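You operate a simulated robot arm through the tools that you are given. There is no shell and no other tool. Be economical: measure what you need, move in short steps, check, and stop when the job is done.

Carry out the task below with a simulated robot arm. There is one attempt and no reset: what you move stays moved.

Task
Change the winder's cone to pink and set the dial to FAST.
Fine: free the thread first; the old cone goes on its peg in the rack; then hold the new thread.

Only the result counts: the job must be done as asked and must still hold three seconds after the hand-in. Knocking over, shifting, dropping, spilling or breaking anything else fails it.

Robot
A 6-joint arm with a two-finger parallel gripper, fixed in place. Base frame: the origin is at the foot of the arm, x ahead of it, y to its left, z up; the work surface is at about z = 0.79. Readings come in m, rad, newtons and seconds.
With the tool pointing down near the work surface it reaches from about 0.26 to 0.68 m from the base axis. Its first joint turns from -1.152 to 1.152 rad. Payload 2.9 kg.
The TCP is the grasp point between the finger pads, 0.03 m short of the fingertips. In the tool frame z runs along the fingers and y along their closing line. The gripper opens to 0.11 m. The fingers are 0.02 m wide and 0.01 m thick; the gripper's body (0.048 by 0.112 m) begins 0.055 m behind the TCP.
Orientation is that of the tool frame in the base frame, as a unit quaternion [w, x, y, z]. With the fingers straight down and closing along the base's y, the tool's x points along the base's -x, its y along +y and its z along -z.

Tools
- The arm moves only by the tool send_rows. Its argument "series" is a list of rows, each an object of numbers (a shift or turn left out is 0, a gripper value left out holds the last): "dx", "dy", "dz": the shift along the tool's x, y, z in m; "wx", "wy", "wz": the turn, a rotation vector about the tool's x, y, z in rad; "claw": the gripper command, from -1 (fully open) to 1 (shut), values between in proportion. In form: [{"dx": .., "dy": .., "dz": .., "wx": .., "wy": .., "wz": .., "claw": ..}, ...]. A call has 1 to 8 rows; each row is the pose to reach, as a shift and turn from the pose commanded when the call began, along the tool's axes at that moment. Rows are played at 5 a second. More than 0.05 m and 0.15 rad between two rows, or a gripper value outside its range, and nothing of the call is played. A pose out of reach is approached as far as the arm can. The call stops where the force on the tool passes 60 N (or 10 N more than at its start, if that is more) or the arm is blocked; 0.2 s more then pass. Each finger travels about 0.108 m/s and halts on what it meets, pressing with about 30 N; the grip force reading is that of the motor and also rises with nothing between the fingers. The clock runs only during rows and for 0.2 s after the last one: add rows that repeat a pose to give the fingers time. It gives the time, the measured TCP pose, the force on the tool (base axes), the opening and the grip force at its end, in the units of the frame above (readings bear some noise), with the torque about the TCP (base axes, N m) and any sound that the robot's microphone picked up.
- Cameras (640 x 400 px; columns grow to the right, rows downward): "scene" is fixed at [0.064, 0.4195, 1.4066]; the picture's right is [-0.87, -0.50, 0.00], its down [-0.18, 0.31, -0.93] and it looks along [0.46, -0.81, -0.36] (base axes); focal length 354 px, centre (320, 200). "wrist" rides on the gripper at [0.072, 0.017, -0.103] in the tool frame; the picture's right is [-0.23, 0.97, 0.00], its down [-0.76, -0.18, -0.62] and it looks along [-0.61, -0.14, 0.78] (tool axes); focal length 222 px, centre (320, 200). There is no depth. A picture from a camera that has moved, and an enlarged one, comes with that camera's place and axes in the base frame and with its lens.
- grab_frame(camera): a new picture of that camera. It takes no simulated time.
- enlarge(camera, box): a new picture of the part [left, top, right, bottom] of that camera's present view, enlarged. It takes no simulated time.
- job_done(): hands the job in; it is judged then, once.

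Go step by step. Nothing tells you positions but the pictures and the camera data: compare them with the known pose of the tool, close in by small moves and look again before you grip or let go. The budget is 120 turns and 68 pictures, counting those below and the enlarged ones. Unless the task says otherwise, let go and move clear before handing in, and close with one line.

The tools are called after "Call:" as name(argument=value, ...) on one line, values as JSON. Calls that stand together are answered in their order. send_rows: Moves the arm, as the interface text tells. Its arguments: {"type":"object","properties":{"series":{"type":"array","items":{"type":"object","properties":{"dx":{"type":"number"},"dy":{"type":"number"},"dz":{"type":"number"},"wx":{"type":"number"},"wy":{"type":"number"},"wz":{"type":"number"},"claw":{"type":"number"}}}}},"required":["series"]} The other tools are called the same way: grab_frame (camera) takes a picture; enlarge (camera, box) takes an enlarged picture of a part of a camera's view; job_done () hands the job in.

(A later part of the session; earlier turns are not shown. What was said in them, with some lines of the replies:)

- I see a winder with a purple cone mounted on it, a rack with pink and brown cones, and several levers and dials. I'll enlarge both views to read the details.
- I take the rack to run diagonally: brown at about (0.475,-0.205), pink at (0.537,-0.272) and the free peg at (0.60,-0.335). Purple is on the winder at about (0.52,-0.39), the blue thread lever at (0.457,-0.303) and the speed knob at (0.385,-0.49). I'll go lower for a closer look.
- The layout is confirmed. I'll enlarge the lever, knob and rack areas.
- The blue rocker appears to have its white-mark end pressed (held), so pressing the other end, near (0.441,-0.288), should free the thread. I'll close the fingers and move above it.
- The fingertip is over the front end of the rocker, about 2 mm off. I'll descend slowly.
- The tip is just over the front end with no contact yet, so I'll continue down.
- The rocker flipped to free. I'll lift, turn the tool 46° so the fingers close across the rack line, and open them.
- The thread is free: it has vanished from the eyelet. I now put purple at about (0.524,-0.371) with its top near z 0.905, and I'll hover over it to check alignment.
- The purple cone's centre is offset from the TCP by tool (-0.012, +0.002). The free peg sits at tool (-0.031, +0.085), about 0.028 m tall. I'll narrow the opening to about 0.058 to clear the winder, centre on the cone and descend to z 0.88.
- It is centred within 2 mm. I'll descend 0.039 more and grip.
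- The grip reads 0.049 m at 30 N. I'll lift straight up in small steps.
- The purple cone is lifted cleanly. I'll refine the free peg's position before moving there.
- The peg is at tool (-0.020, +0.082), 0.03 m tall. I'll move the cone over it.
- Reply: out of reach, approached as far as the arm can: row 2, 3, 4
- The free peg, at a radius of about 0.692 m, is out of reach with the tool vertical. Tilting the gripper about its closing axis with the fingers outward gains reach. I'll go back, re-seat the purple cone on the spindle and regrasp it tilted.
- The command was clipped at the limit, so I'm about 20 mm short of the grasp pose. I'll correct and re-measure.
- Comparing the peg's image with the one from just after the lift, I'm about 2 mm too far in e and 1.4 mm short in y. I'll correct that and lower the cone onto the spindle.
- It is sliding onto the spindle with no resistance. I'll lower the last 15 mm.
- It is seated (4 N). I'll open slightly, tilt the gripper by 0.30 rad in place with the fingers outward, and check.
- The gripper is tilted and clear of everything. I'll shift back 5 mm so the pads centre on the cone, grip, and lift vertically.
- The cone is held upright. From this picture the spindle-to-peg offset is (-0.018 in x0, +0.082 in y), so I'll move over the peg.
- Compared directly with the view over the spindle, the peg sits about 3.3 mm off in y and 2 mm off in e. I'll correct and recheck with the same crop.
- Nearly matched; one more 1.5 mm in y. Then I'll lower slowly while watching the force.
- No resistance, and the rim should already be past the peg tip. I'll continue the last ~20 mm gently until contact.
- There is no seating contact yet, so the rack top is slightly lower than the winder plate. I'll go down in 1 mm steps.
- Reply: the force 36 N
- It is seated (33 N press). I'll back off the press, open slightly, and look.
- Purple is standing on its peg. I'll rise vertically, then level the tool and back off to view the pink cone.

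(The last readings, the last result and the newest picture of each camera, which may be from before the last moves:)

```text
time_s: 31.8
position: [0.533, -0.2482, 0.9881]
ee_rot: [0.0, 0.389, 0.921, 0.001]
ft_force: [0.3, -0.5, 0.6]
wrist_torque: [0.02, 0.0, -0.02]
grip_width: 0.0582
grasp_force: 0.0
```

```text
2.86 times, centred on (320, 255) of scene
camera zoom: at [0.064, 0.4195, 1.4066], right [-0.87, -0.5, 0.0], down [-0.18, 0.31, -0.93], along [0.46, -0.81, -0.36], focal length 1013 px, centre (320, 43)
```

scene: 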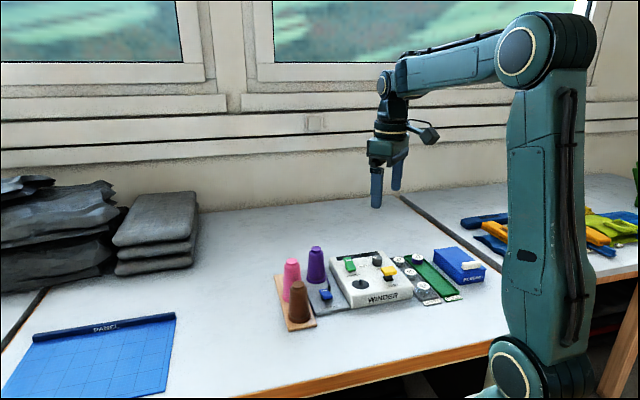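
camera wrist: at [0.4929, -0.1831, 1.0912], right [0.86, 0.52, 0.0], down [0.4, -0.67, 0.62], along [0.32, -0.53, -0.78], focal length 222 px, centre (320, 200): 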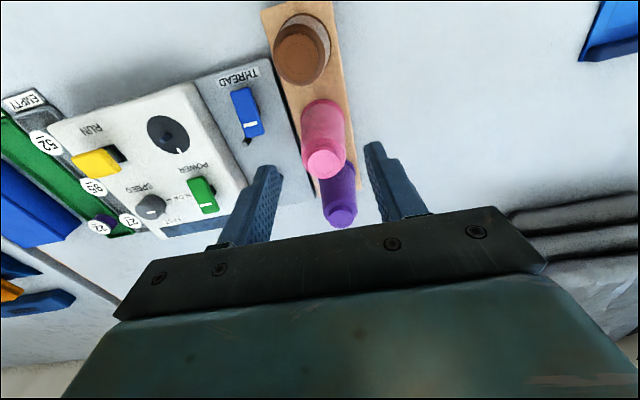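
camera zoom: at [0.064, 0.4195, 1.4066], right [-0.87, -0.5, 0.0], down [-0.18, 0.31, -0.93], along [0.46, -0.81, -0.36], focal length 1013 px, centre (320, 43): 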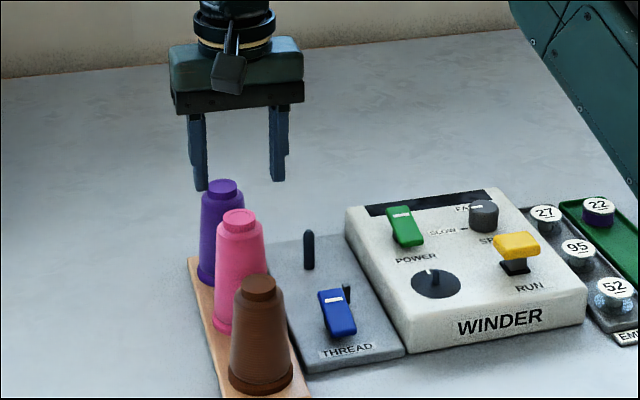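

Purple stands properly. Pink is at tool offset (-0.033, -0.002). I'll centre over it and partly descend with a 0.062 opening.

Call:
send_rows(series=[{"dx": -0.033, "dy": -0.002, "claw": -0.12}, {"dx": -0.033, "dy": -0.002, "dz": 0.03}, {"dx": -0.033, "dy": -0.002, "dz": 0.055}, {"dx": -0.033, "dy": -0.002, "dz": 0.065}, {"dx": -0.033, "dy": -0.002, "dz": 0.065}])

Call:
enlarge(camera="wrist", box=[220, 90, 420, 215])

```text
time_s: 33.0
position: [0.5532, -0.2737, 0.9231]
ee_rot: [0.0, 0.39, 0.921, -0.001]
ft_force: [-1.2, 0.4, 0.6]
wrist_torque: [0.0, 0.01, 0.02]
grip_width: 0.0617
grasp_force: 0.1
```

```text
3.20 times, centred on (320, 152) of wrist
camera zoom: at [0.5144, -0.2088, 1.0269], right [0.86, 0.52, 0.0], down [0.4, -0.67, 0.62], along [0.32, -0.53, -0.78], focal length 711 px, centre (320, 352)
```

zoom: 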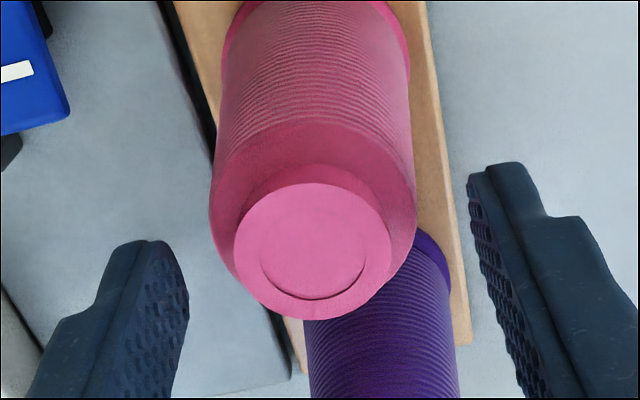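

Pink is centred within about 1 mm. I'll descend to z 0.88, grip and lift.

Call:
send_rows(series=[{"dy": -0.001, "dz": 0.015}, {"dy": -0.001, "dz": 0.03}, {"dy": -0.001, "dz": 0.043}, {"dy": -0.001, "dz": 0.043, "claw": 1}, {"dy": -0.001, "dz": 0.043, "claw": 1}, {"dy": -0.001, "dz": 0.043, "claw": 1}, {"dy": -0.001, "dz": 0.043, "claw": 1}])

Call:
send_rows(series=[{"dz": -0.01}, {"dz": -0.02}, {"dz": -0.03}, {"dz": -0.05}, {"dz": -0.08}, {"dz": -0.12}, {"dz": -0.13}, {"dz": -0.13}])

Call:
enlarge(camera="scene", box=[235, 165, 405, 325])

```text
time_s: 34.6
position: [0.5529, -0.2734, 0.8802]
ee_rot: [0.0, 0.389, 0.921, 0.0]
ft_force: [-1.7, -0.1, 4.2]
wrist_torque: [0.08, 0.1, 0.03]
grip_width: 0.0495
grasp_force: 29.8
```

```text
time_s: 36.4
position: [0.5537, -0.2755, 1.0113]
ee_rot: [0.0, 0.389, 0.921, -0.001]
ft_force: [0.1, 0.3, -1.5]
wrist_torque: [0.0, 0.01, 0.02]
grip_width: 0.0496
grasp_force: 30.1
```

```text
2.50 times, centred on (320, 245) of scene
camera zoom: at [0.0641, 0.4195, 1.4066], right [-0.87, -0.5, 0.0], down [-0.18, 0.31, -0.93], along [0.46, -0.81, -0.36], focal length 886 px, centre (320, 88)
```

zoom: 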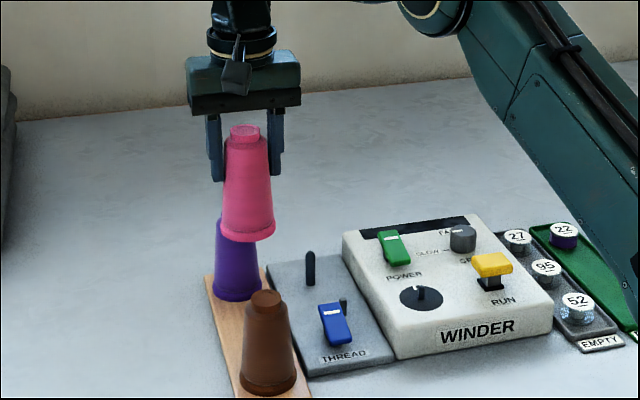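

Pink is lifted clear. I'll carry it over the spindle at the height where I earlier took the seat-aligned reference view.

Call:
send_rows(series=[{"dx": -0.02, "dy": -0.028}, {"dx": -0.041, "dy": -0.056}, {"dx": -0.0617, "dy": -0.0836}, {"dx": -0.0617, "dy": -0.0836, "dz": 0.025}, {"dx": -0.0617, "dy": -0.0836, "dz": 0.05}, {"dx": -0.0617, "dy": -0.0836, "dz": 0.05}])

Call:
send_rows(series=[{"dx": 0}])

Call:
grab_frame(camera="wrist")

Call:
enlarge(camera="wrist", box=[340, 60, 460, 150])

```text
time_s: 37.8
position: [0.5364, -0.3761, 0.9608]
ee_rot: [0.0, 0.389, 0.921, 0.0]
ft_force: [-0.2, 0.6, -1.8]
wrist_torque: [-0.01, 0.02, 0.0]
grip_width: 0.0496
grasp_force: 30.1
```

```text
time_s: 38.2
position: [0.5363, -0.3769, 0.9601]
ee_rot: [0.0, 0.389, 0.921, 0.0]
ft_force: [-0.2, 0.0, -2.0]
wrist_torque: [0.0, 0.03, -0.01]
grip_width: 0.0497
grasp_force: 30.1
```

```text
26 pictures are left
camera wrist: at [0.4971, -0.3118, 1.0643], right [0.86, 0.52, 0.0], down [0.4, -0.67, 0.62], along [0.32, -0.53, -0.78], focal length 222 px, centre (320, 200)
```

wrist: 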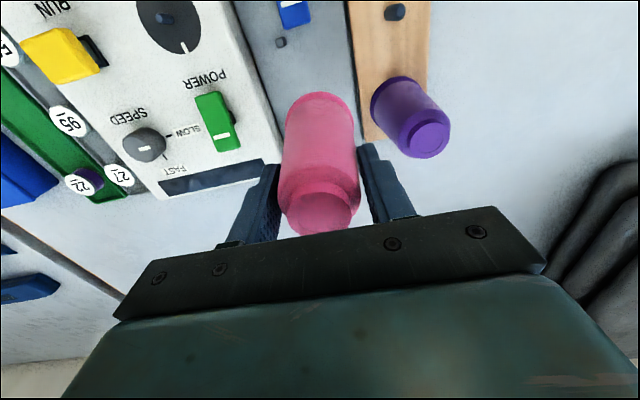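

```text
4.44 times, centred on (400, 105) of wrist
camera zoom: at [0.4971, -0.3118, 1.0643], right [0.86, 0.52, 0.0], down [0.4, -0.67, 0.62], along [0.32, -0.53, -0.78], focal length 987 px, centre (-36, 622)
```

zoom: 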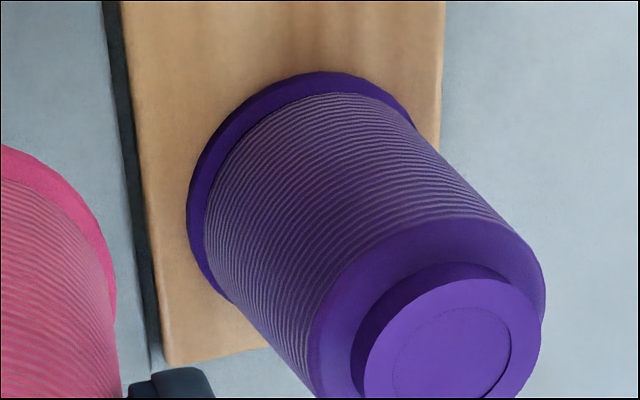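

The pose matches the reference within 1 mm, but pink's rim shows about 10 px higher in the wrist view than purple's did. I'll check whether pink is tilted in the grip or just taller.

Call:
enlarge(camera="scene", box=[275, 175, 375, 295])

Call:
enlarge(camera="wrist", box=[240, 80, 400, 240])

```text
3.33 times, centred on (325, 235) of scene
camera zoom: at [0.0641, 0.4195, 1.4066], right [-0.87, -0.5, 0.0], down [-0.18, 0.31, -0.93], along [0.46, -0.81, -0.36], focal length 1182 px, centre (303, 83)
```

zoom: 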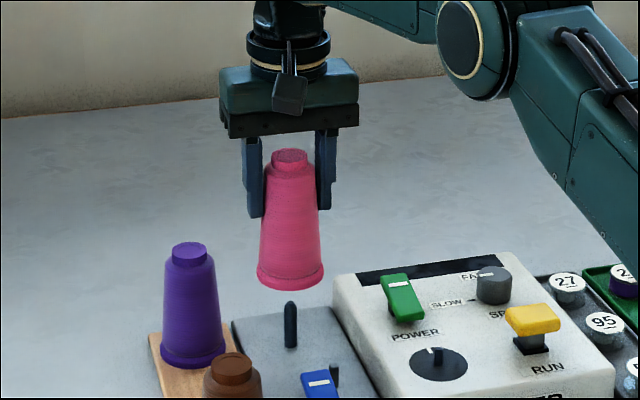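

```text
2.50 times, centred on (320, 160) of wrist
camera zoom: at [0.4971, -0.3118, 1.0643], right [0.86, 0.52, 0.0], down [0.4, -0.67, 0.62], along [0.32, -0.53, -0.78], focal length 555 px, centre (320, 300)
```

zoom: 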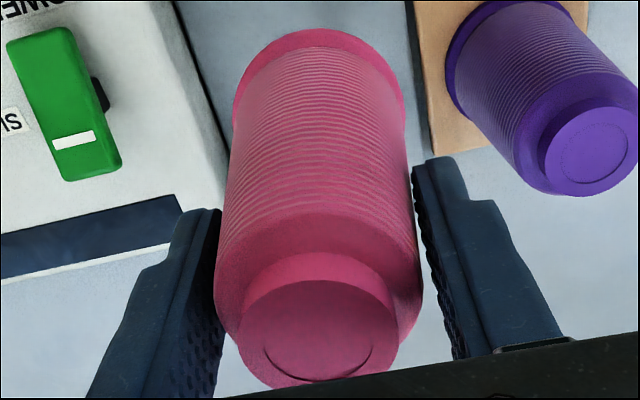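

Pink is upright but about 1 cm taller than purple, so my centring was off by roughly 6.5 mm along e; the scene view agrees. I'll correct the hover by that amount and lower to just above the spindle tip.

Call:
send_rows(series=[{"dx": -0.006, "dy": -0.0007}, {"dx": -0.006, "dy": -0.0007, "dz": 0.01}, {"dx": -0.006, "dy": -0.0007, "dz": 0.02}, {"dx": -0.006, "dy": -0.0007, "dz": 0.02}])

Call:
enlarge(camera="scene", box=[295, 215, 355, 290])

```text
time_s: 39.2
position: [0.54, -0.3819, 0.9403]
ee_rot: [0.0, 0.389, 0.921, 0.001]
ft_force: [-0.1, -1.0, -2.6]
wrist_torque: [0.01, 0.02, -0.02]
grip_width: 0.0493
grasp_force: 30.2
```

```text
5.33 times, centred on (325, 252) of scene
camera zoom: at [0.0641, 0.4195, 1.4066], right [-0.87, -0.5, 0.0], down [-0.18, 0.31, -0.93], along [0.46, -0.81, -0.36], focal length 1890 px, centre (293, -80)
```

zoom: 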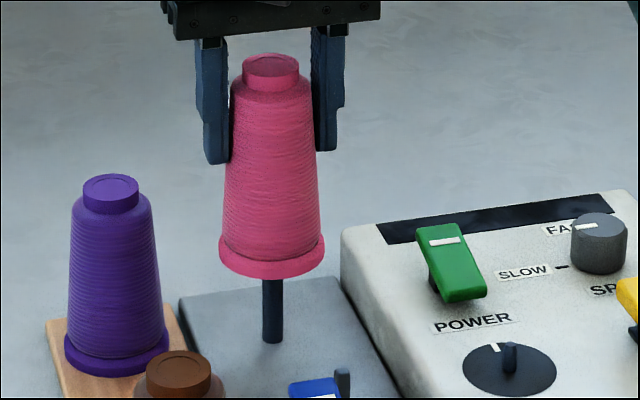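

Laterally the spindle lines up with the cone's axis. I'll lower in small steps and watch the force at the tip.

Call:
send_rows(series=[{"dz": 0.004}, {"dz": 0.008}, {"dz": 0.011}, {"dz": 0.014}])

```text
time_s: 40.2
position: [0.5393, -0.382, 0.9265]
ee_rot: [0.0, 0.389, 0.921, 0.0]
ft_force: [0.4, -0.3, -1.8]
wrist_torque: [-0.03, -0.03, 0.02]
grip_width: 0.0495
grasp_force: 29.6
```

Call:
send_rows(series=[{"dz": 0.002}, {"dz": 0.004}, {"dz": 0.006}])

```text
time_s: 41.0
position: [0.5399, -0.3801, 0.9201]
ee_rot: [0.0, 0.39, 0.921, 0.0]
ft_force: [0.3, 1.2, -1.1]
wrist_torque: [-0.03, 0.0, 0.0]
grip_width: 0.0497
grasp_force: 30.2
```

No contact at z 0.920, which is already below the expected tip contact, so I'll keep lowering.

Call:
send_rows(series=[{"dz": 0.003}, {"dz": 0.006}, {"dz": 0.009}, {"dz": 0.012}])

Call:
enlarge(camera="scene", box=[295, 215, 355, 290])

```text
time_s: 42.0
position: [0.5401, -0.3809, 0.9082]
ee_rot: [0.0, 0.388, 0.921, 0.0]
ft_force: [0.6, -0.5, -2.4]
wrist_torque: [0.03, -0.01, 0.03]
grip_width: 0.0497
grasp_force: 30.3
```

```text
5.33 times, centred on (325, 252) of scene
camera zoom: at [0.0641, 0.4195, 1.4066], right [-0.87, -0.5, 0.0], down [-0.18, 0.31, -0.93], along [0.46, -0.81, -0.36], focal length 1890 px, centre (293, -80)
```

zoom: 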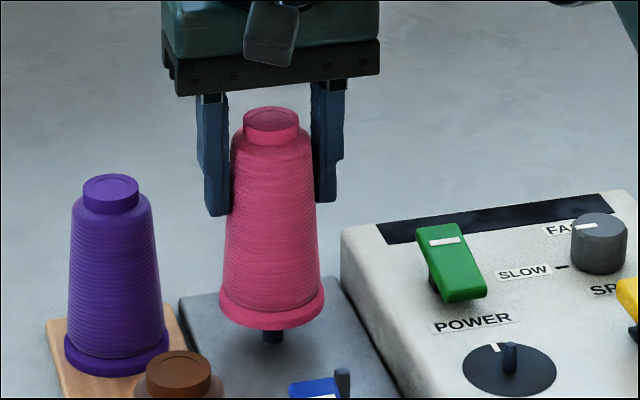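

The cone is threading onto the spindle. I'll lower the rest until it seats.

Call:
send_rows(series=[{"dz": 0.006}, {"dz": 0.012}, {"dz": 0.018}, {"dz": 0.022}, {"dz": 0.025}, {"dz": 0.027}])

```text
time_s: 43.4
position: [0.5393, -0.3824, 0.8819]
ee_rot: [0.0, 0.389, 0.921, 0.0]
ft_force: [-4.7, 5.1, 12.5]
wrist_torque: [0.43, 0.53, -0.05]
grip_width: 0.0495
grasp_force: 30.2
```

Contact at z 0.882. I'll press 2 mm further to make sure it is seated, then back off and release.

Call:
send_rows(series=[{"dz": 0.001}, {"dz": 0.002}])

Call:
send_rows(series=[{"dz": -0.002}, {"dz": -0.002, "claw": -0.1}, {"dz": -0.002, "claw": -0.1}])

Call:
enlarge(camera="scene", box=[275, 215, 365, 305])

```text
time_s: 44.0
position: [0.5407, -0.3823, 0.8819]
ee_rot: [0.002, 0.39, 0.921, 0.0]
ft_force: [-12.6, 5.7, 33.4]
wrist_torque: [0.45, 0.75, 0.13]
grip_width: 0.0495
grasp_force: 30.3
```

```text
time_s: 44.8
position: [0.5396, -0.3816, 0.8802]
ee_rot: [0.0, 0.389, 0.921, -0.001]
ft_force: [-0.5, -0.2, -0.5]
wrist_torque: [0.02, -0.02, 0.0]
grip_width: 0.0608
grasp_force: 0.1
```

```text
4.44 times, centred on (320, 260) of scene
camera zoom: at [0.064, 0.4195, 1.4066], right [-0.87, -0.5, 0.0], down [-0.18, 0.31, -0.93], along [0.46, -0.81, -0.36], focal length 1575 px, centre (320, -67)
```

zoom: 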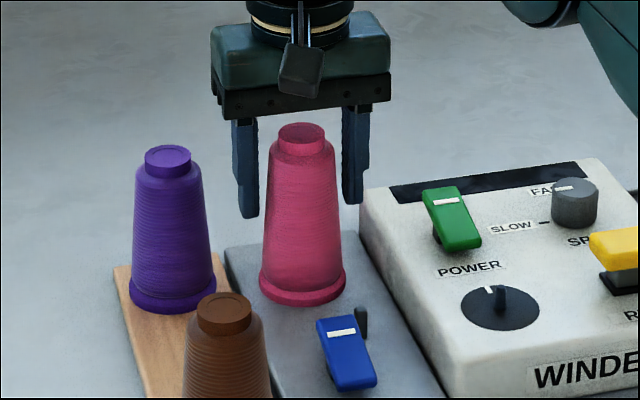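

Pink is seated on the winder. I'll rise, close the fingers and move over the white-mark end of the thread rocker.

Call:
send_rows(series=[{"dz": -0.04}, {"dz": -0.085}, {"dz": -0.12}, {"dx": 0.045, "dz": -0.12, "claw": 1}, {"dx": 0.094, "dy": -0.0015, "dz": -0.11}, {"dx": 0.094, "dy": -0.0015, "dz": -0.07}, {"dx": 0.094, "dy": -0.0015, "dz": -0.035}, {"dx": 0.094, "dy": -0.0015, "dz": -0.02}])

Call:
enlarge(camera="wrist", box=[220, 60, 420, 220])

Call:
enlarge(camera="scene", box=[275, 215, 365, 315])

```text
time_s: 46.6
position: [0.4714, -0.3155, 0.9012]
ee_rot: [0.0, 0.389, 0.921, 0.0]
ft_force: [-0.6, 0.2, -0.1]
wrist_torque: [0.02, 0.0, 0.0]
grip_width: 0.0
grasp_force: 30.2
```

```text
2.50 times, centred on (320, 140) of wrist
camera zoom: at [0.4326, -0.2501, 1.0047], right [0.86, 0.52, 0.0], down [0.4, -0.67, 0.62], along [0.32, -0.53, -0.78], focal length 555 px, centre (320, 350)
```

zoom: 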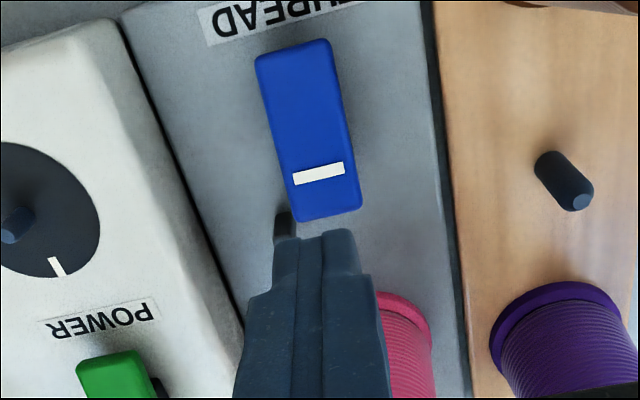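

```text
4.00 times, centred on (320, 265) of scene
camera zoom: at [0.064, 0.4195, 1.4066], right [-0.87, -0.5, 0.0], down [-0.18, 0.31, -0.93], along [0.46, -0.81, -0.36], focal length 1418 px, centre (320, -60)
```

zoom: 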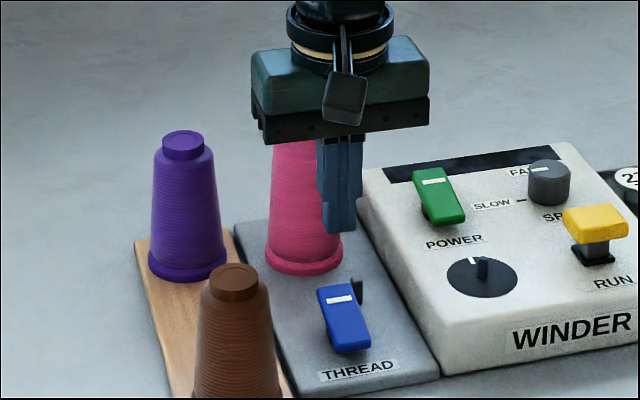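

The tip is over the white-mark end, with the eyelet just to its -y side. I'll shift 3 mm in x and y for clearance and press down.

Call:
send_rows(series=[{"dx": 0.002, "dy": 0.003, "dz": 0.01}, {"dx": 0.002, "dy": 0.003, "dz": 0.03}, {"dx": 0.002, "dy": 0.003, "dz": 0.04}, {"dx": 0.002, "dy": 0.003, "dz": 0.046}, {"dx": 0.002, "dy": 0.003, "dz": 0.052}, {"dx": 0.002, "dy": 0.003, "dz": 0.057}])

Call:
enlarge(camera="scene", box=[295, 245, 375, 325])

```text
time_s: 48.0
position: [0.4757, -0.3124, 0.8446]
ee_rot: [0.001, 0.39, 0.921, 0.0]
ft_force: [-0.3, 0.2, 0.5]
wrist_torque: [0.0, 0.02, 0.0]
grip_width: 0.0001
grasp_force: 30.1
```

```text
5.00 times, centred on (335, 285) of scene
camera zoom: at [0.064, 0.4195, 1.4066], right [-0.87, -0.5, 0.0], down [-0.18, 0.31, -0.93], along [0.46, -0.81, -0.36], focal length 1772 px, centre (245, -225)
```

zoom: 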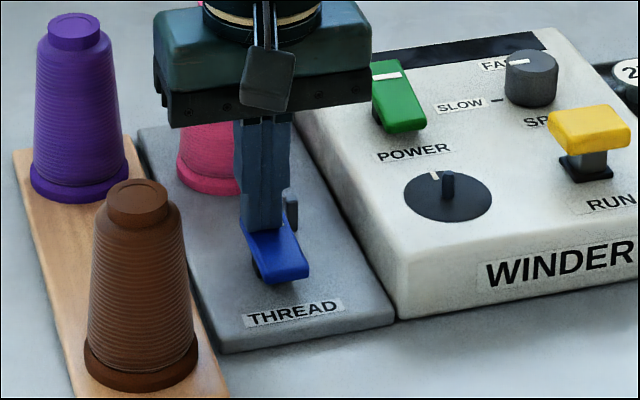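

The rocker has moved; I'll press slightly more so it flips fully.

Call:
send_rows(series=[{"dz": 0.002}, {"dz": 0.004}, {"dz": 0.006}])

Call:
enlarge(camera="scene", box=[295, 245, 375, 325])

```text
time_s: 48.8
position: [0.4768, -0.3129, 0.843]
ee_rot: [0.005, 0.39, 0.921, -0.001]
ft_force: [-1.4, -2.6, 38.3]
wrist_torque: [0.18, 0.31, 0.0]
grip_width: 0.0001
grasp_force: 30.3
```

```text
5.00 times, centred on (335, 285) of scene
camera zoom: at [0.0634, 0.4198, 1.4066], right [-0.87, -0.5, 0.0], down [-0.18, 0.31, -0.93], along [0.46, -0.81, -0.36], focal length 1772 px, centre (245, -225)
```

zoom: 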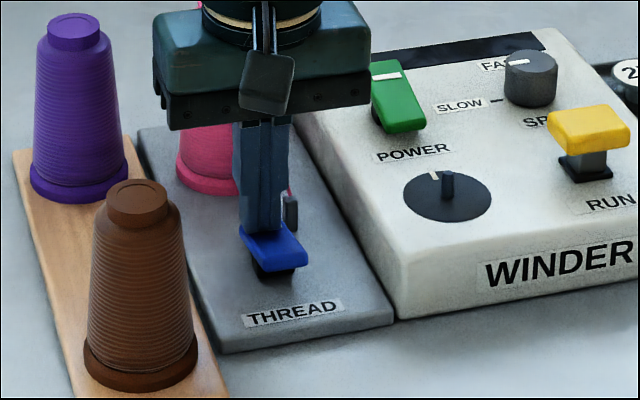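

The rocker flipped and the pink thread now shows at the eyelet. I'll rise and move toward the speed knob to view it from above.

Call:
send_rows(series=[{"dz": -0.04}, {"dz": -0.085}, {"dz": -0.13}, {"dx": -0.003, "dy": -0.04, "dz": -0.15}, {"dx": -0.006, "dy": -0.085, "dz": -0.15}, {"dx": -0.009, "dy": -0.13, "dz": -0.15}, {"dx": -0.0116, "dy": -0.17, "dz": -0.15}, {"dx": -0.0116, "dy": -0.17, "dz": -0.15, "claw": -0.2}])

Call:
grab_frame(camera="wrist")

Call:
enlarge(camera="scene", box=[275, 225, 425, 325])

```text
time_s: 50.6
position: [0.3588, -0.4411, 0.9908]
ee_rot: [0.0, 0.389, 0.921, 0.0]
ft_force: [0.1, 0.2, 0.2]
wrist_torque: [0.01, 0.02, 0.01]
grip_width: 0.0661
grasp_force: 0.0
```

```text
15 pictures are left
camera wrist: at [0.3195, -0.3754, 1.0931], right [0.86, 0.52, 0.0], down [0.4, -0.67, 0.62], along [0.32, -0.53, -0.78], focal length 222 px, centre (320, 200)
```

wrist: 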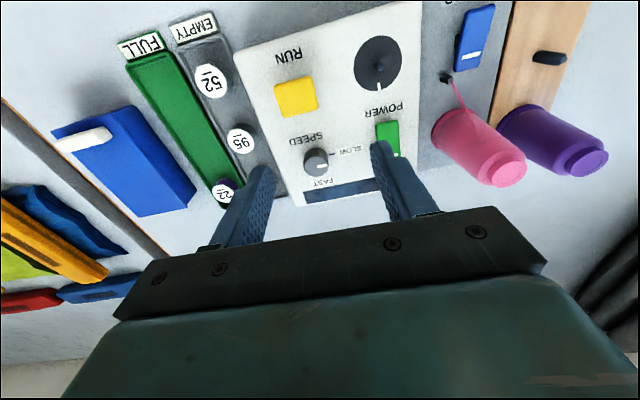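

```text
4.00 times, centred on (350, 275) of scene
camera zoom: at [0.064, 0.4195, 1.4066], right [-0.87, -0.5, 0.0], down [-0.18, 0.31, -0.93], along [0.46, -0.81, -0.36], focal length 1418 px, centre (200, -100)
```

zoom: 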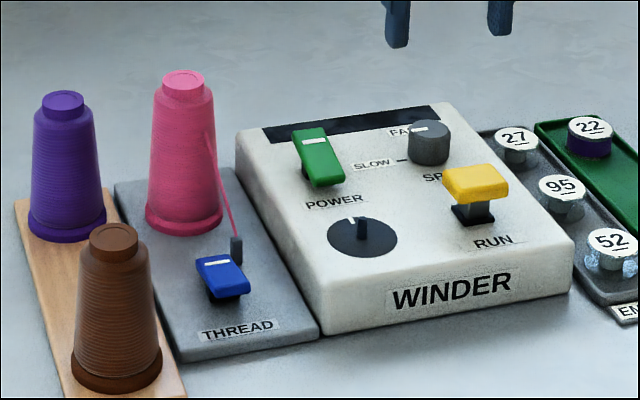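

Pink is mounted and its thread is held. Now I'll take a close view of the knob.

Call:
enlarge(camera="wrist", box=[275, 120, 375, 200])

```text
5.00 times, centred on (325, 160) of wrist
camera zoom: at [0.3195, -0.3754, 1.0931], right [0.86, 0.52, 0.0], down [0.4, -0.67, 0.62], along [0.32, -0.53, -0.78], focal length 1111 px, centre (295, 400)
```

zoom: 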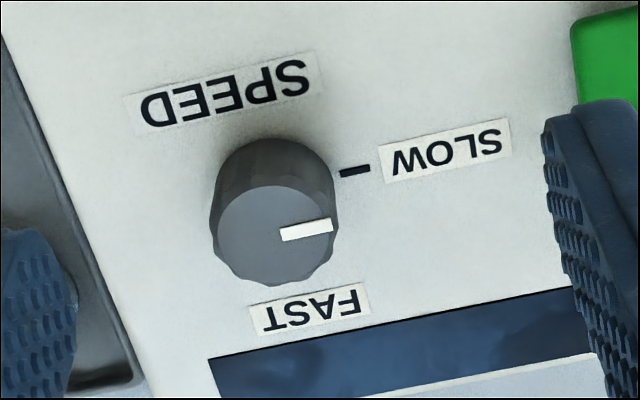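

The mark points to SLOW (+y side), and FAST is 90° clockwise seen from above, which is +1.57 rad about tool z. I'll pre-turn by -0.8 so the 90° turn stays mid-range, and hover over the knob at about (0.385,-0.493).

Call:
send_rows(series=[{"dx": -0.02, "dy": -0.006, "wz": -0.13, "claw": -0.05}, {"dx": -0.04, "dy": -0.012, "wz": -0.27}, {"dx": -0.06, "dy": -0.019, "wz": -0.4}, {"dx": -0.06, "dy": -0.019, "dz": 0.02, "wz": -0.54}, {"dx": -0.06, "dy": -0.019, "dz": 0.04, "wz": -0.67}, {"dx": -0.06, "dy": -0.019, "dz": 0.06, "wz": -0.8}, {"dx": -0.06, "dy": -0.019, "dz": 0.065, "wz": -0.8}])

Call:
enlarge(camera="wrist", box=[230, 70, 410, 220])

Call:
enlarge(camera="scene", box=[330, 205, 430, 305])

```text
time_s: 52.2
position: [0.3887, -0.4954, 0.9225]
ee_rot: [0.0, -0.001, 1.0, -0.001]
ft_force: [0.3, 0.3, -0.1]
wrist_torque: [-0.02, 0.0, -0.05]
grip_width: 0.0581
grasp_force: 0.0
```

```text
2.67 times, centred on (320, 145) of wrist
camera zoom: at [0.3151, -0.4775, 1.0262], right [0.23, 0.97, 0.0], down [0.76, -0.18, 0.62], along [0.61, -0.14, -0.78], focal length 592 px, centre (320, 347)
```

zoom: 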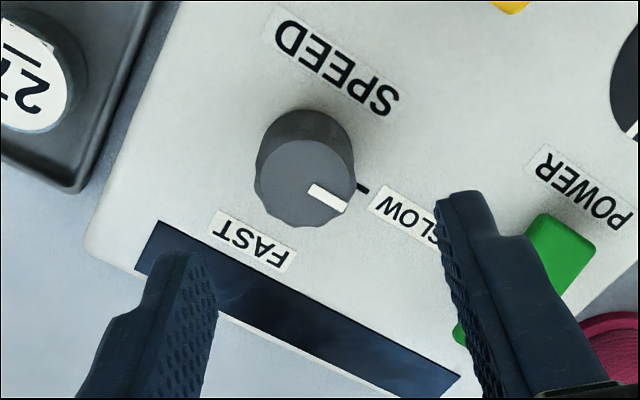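

```text
4.00 times, centred on (380, 255) of scene
camera zoom: at [0.064, 0.4195, 1.4066], right [-0.87, -0.5, 0.0], down [-0.18, 0.31, -0.93], along [0.46, -0.81, -0.36], focal length 1418 px, centre (80, -20)
```

zoom: 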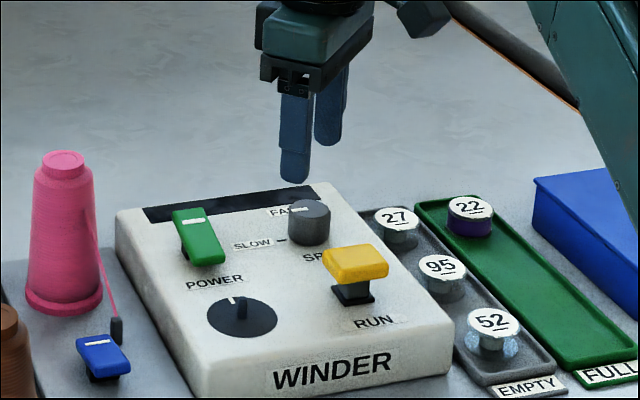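

Two views agree on the knob top at z≈0.85 and its centre at (0.388,-0.4995), so it is offset -5 mm in y. I'll descend with the fingers either side, stopping with the tips a few mm above the panel.

Call:
send_rows(series=[{"dy": -0.005, "dz": 0.01}, {"dy": -0.005, "dz": 0.03}, {"dy": -0.005, "dz": 0.042}, {"dy": -0.005, "dz": 0.049}, {"dy": -0.005, "dz": 0.054}])

Call:
enlarge(camera="wrist", box=[230, 90, 410, 220])

Call:
enlarge(camera="scene", box=[350, 225, 420, 295])

```text
time_s: 53.4
position: [0.3893, -0.5006, 0.8679]
ee_rot: [0.0, 0.001, 1.0, 0.0]
ft_force: [0.3, -0.3, -0.1]
wrist_torque: [0.0, -0.01, 0.0]
grip_width: 0.0578
grasp_force: 0.0
```

```text
3.08 times, centred on (320, 155) of wrist
camera zoom: at [0.3151, -0.4817, 0.9715], right [0.23, 0.97, 0.0], down [0.76, -0.18, 0.62], along [0.61, -0.14, -0.78], focal length 684 px, centre (320, 338)
```

zoom: 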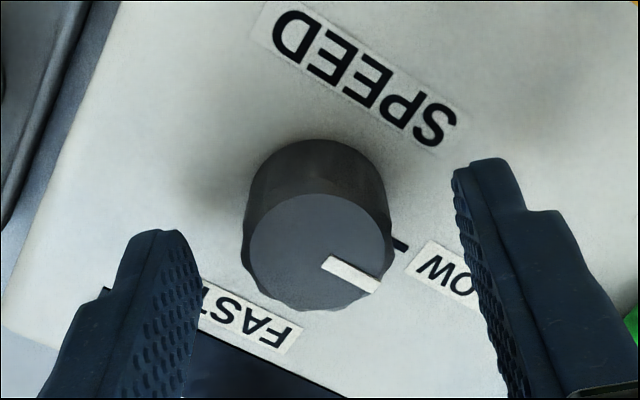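

```text
5.71 times, centred on (385, 260) of scene
camera zoom: at [0.064, 0.4195, 1.4066], right [-0.87, -0.5, 0.0], down [-0.18, 0.31, -0.93], along [0.46, -0.81, -0.36], focal length 2025 px, centre (-51, -143)
```

zoom: 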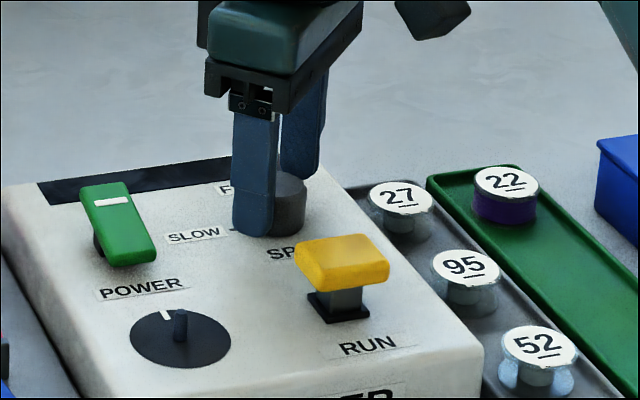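

The knob is centred exactly between the fingers. I'll grip it, then turn by +1.57 rad.

Call:
send_rows(series=[{"claw": 1}, {"claw": 1}, {"claw": 1}])

Call:
send_rows(series=[{"wz": 0.12}, {"wz": 0.24}, {"wz": 0.36}, {"wz": 0.48}, {"wz": 0.6}, {"wz": 0.7}, {"wz": 0.785}, {"wz": 0.785}])

Call:
enlarge(camera="wrist", box=[230, 90, 410, 220])

```text
time_s: 54.2
position: [0.3886, -0.5003, 0.8679]
ee_rot: [0.0, -0.001, 1.0, 0.0]
ft_force: [-0.1, -6.1, -5.1]
wrist_torque: [-0.32, -0.7, 0.02]
grip_width: 0.0306
grasp_force: 45.0
```

```text
time_s: 56.0
position: [0.3873, -0.5017, 0.8678]
ee_rot: [0.0, 0.384, 0.923, 0.001]
ft_force: [5.9, -8.6, -16.5]
wrist_torque: [-0.95, -0.95, 0.0]
grip_width: 0.0306
grasp_force: 45.2
```

```text
3.08 times, centred on (320, 155) of wrist
camera zoom: at [0.3484, -0.4358, 0.9715], right [0.85, 0.53, 0.0], down [0.41, -0.66, 0.62], along [0.33, -0.53, -0.78], focal length 684 px, centre (320, 338)
```

zoom: 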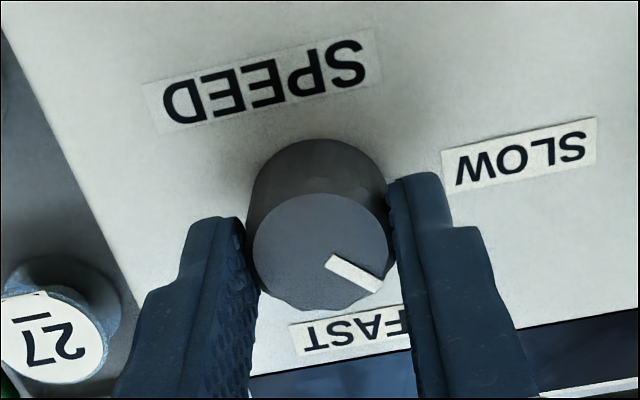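

The knob turned 45° with the gripper. I'll continue the other 45°.

Call:
send_rows(series=[{"wz": 0.12}, {"wz": 0.24}, {"wz": 0.36}, {"wz": 0.48}, {"wz": 0.6}, {"wz": 0.7}, {"wz": 0.79}, {"wz": 0.79}])

Call:
send_rows(series=[{"claw": -0.05}, {"claw": -0.05}, {"dz": -0.04}, {"dz": -0.08}, {"dz": -0.12, "wz": -0.12}, {"dz": -0.13, "wz": -0.26}, {"dx": 0.02, "dz": -0.13, "wz": -0.4}])

Call:
grab_frame(camera="wrist")

```text
time_s: 57.8
position: [0.3895, -0.4996, 0.8688]
ee_rot: [0.0, 0.709, 0.705, 0.001]
ft_force: [15.3, -12.8, -21.8]
wrist_torque: [0.46, -0.25, 0.04]
grip_width: 0.0308
grasp_force: 45.1
```

```text
time_s: 59.4
position: [0.3894, -0.4794, 0.9991]
ee_rot: [-0.001, 0.554, 0.833, 0.0]
ft_force: [0.3, -0.1, -0.6]
wrist_torque: [0.03, 0.01, 0.02]
grip_width: 0.0578
grasp_force: 0.1
```

```text
7 pictures are left
camera wrist: at [0.3756, -0.4042, 1.1028], right [0.99, 0.17, 0.0], down [0.13, -0.77, 0.62], along [0.1, -0.61, -0.78], focal length 222 px, centre (320, 200)
```

wrist: 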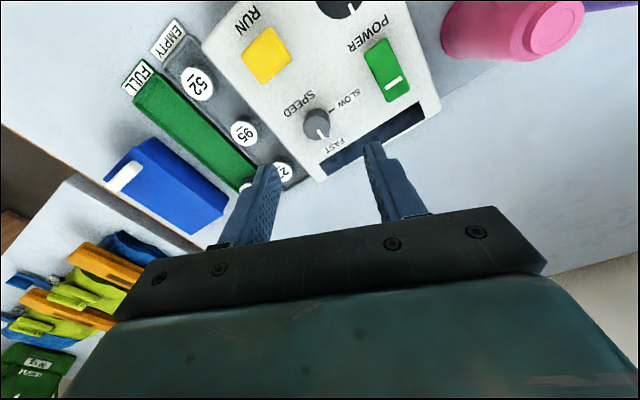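

Call:
enlarge(camera="wrist", box=[280, 80, 370, 170])

Call:
enlarge(camera="scene", box=[265, 225, 425, 325])

```text
4.44 times, centred on (325, 125) of wrist
camera zoom: at [0.3756, -0.4042, 1.1028], right [0.99, 0.17, 0.0], down [0.13, -0.77, 0.62], along [0.1, -0.61, -0.78], focal length 987 px, centre (298, 533)
```

zoom: 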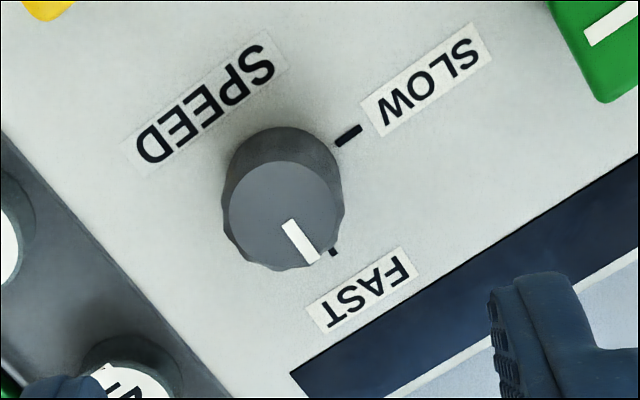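

```text
4.00 times, centred on (345, 275) of scene
camera zoom: at [0.064, 0.4195, 1.4066], right [-0.87, -0.5, 0.0], down [-0.18, 0.31, -0.93], along [0.46, -0.81, -0.36], focal length 1418 px, centre (220, -100)
```

zoom: 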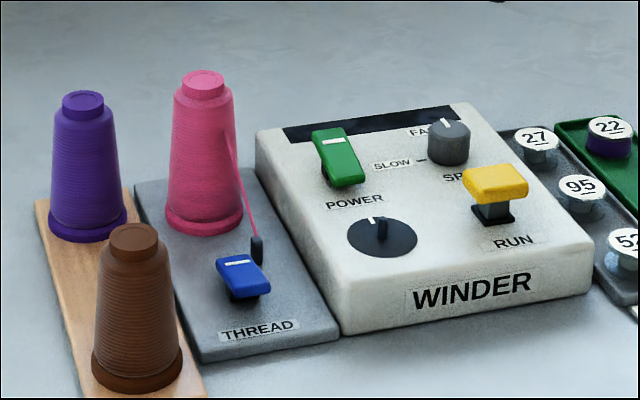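

The mark lines up with the FAST tick. Pink is seated on the winder with its thread held, purple is on its rack peg, and the arm is clear at z≈1.0, so I'm handing in.

Call:
job_done()

```text
The job is handed in.
```

The winder now has the pink cone with its thread held, the purple cone is on its rack peg, and the dial is at FAST.
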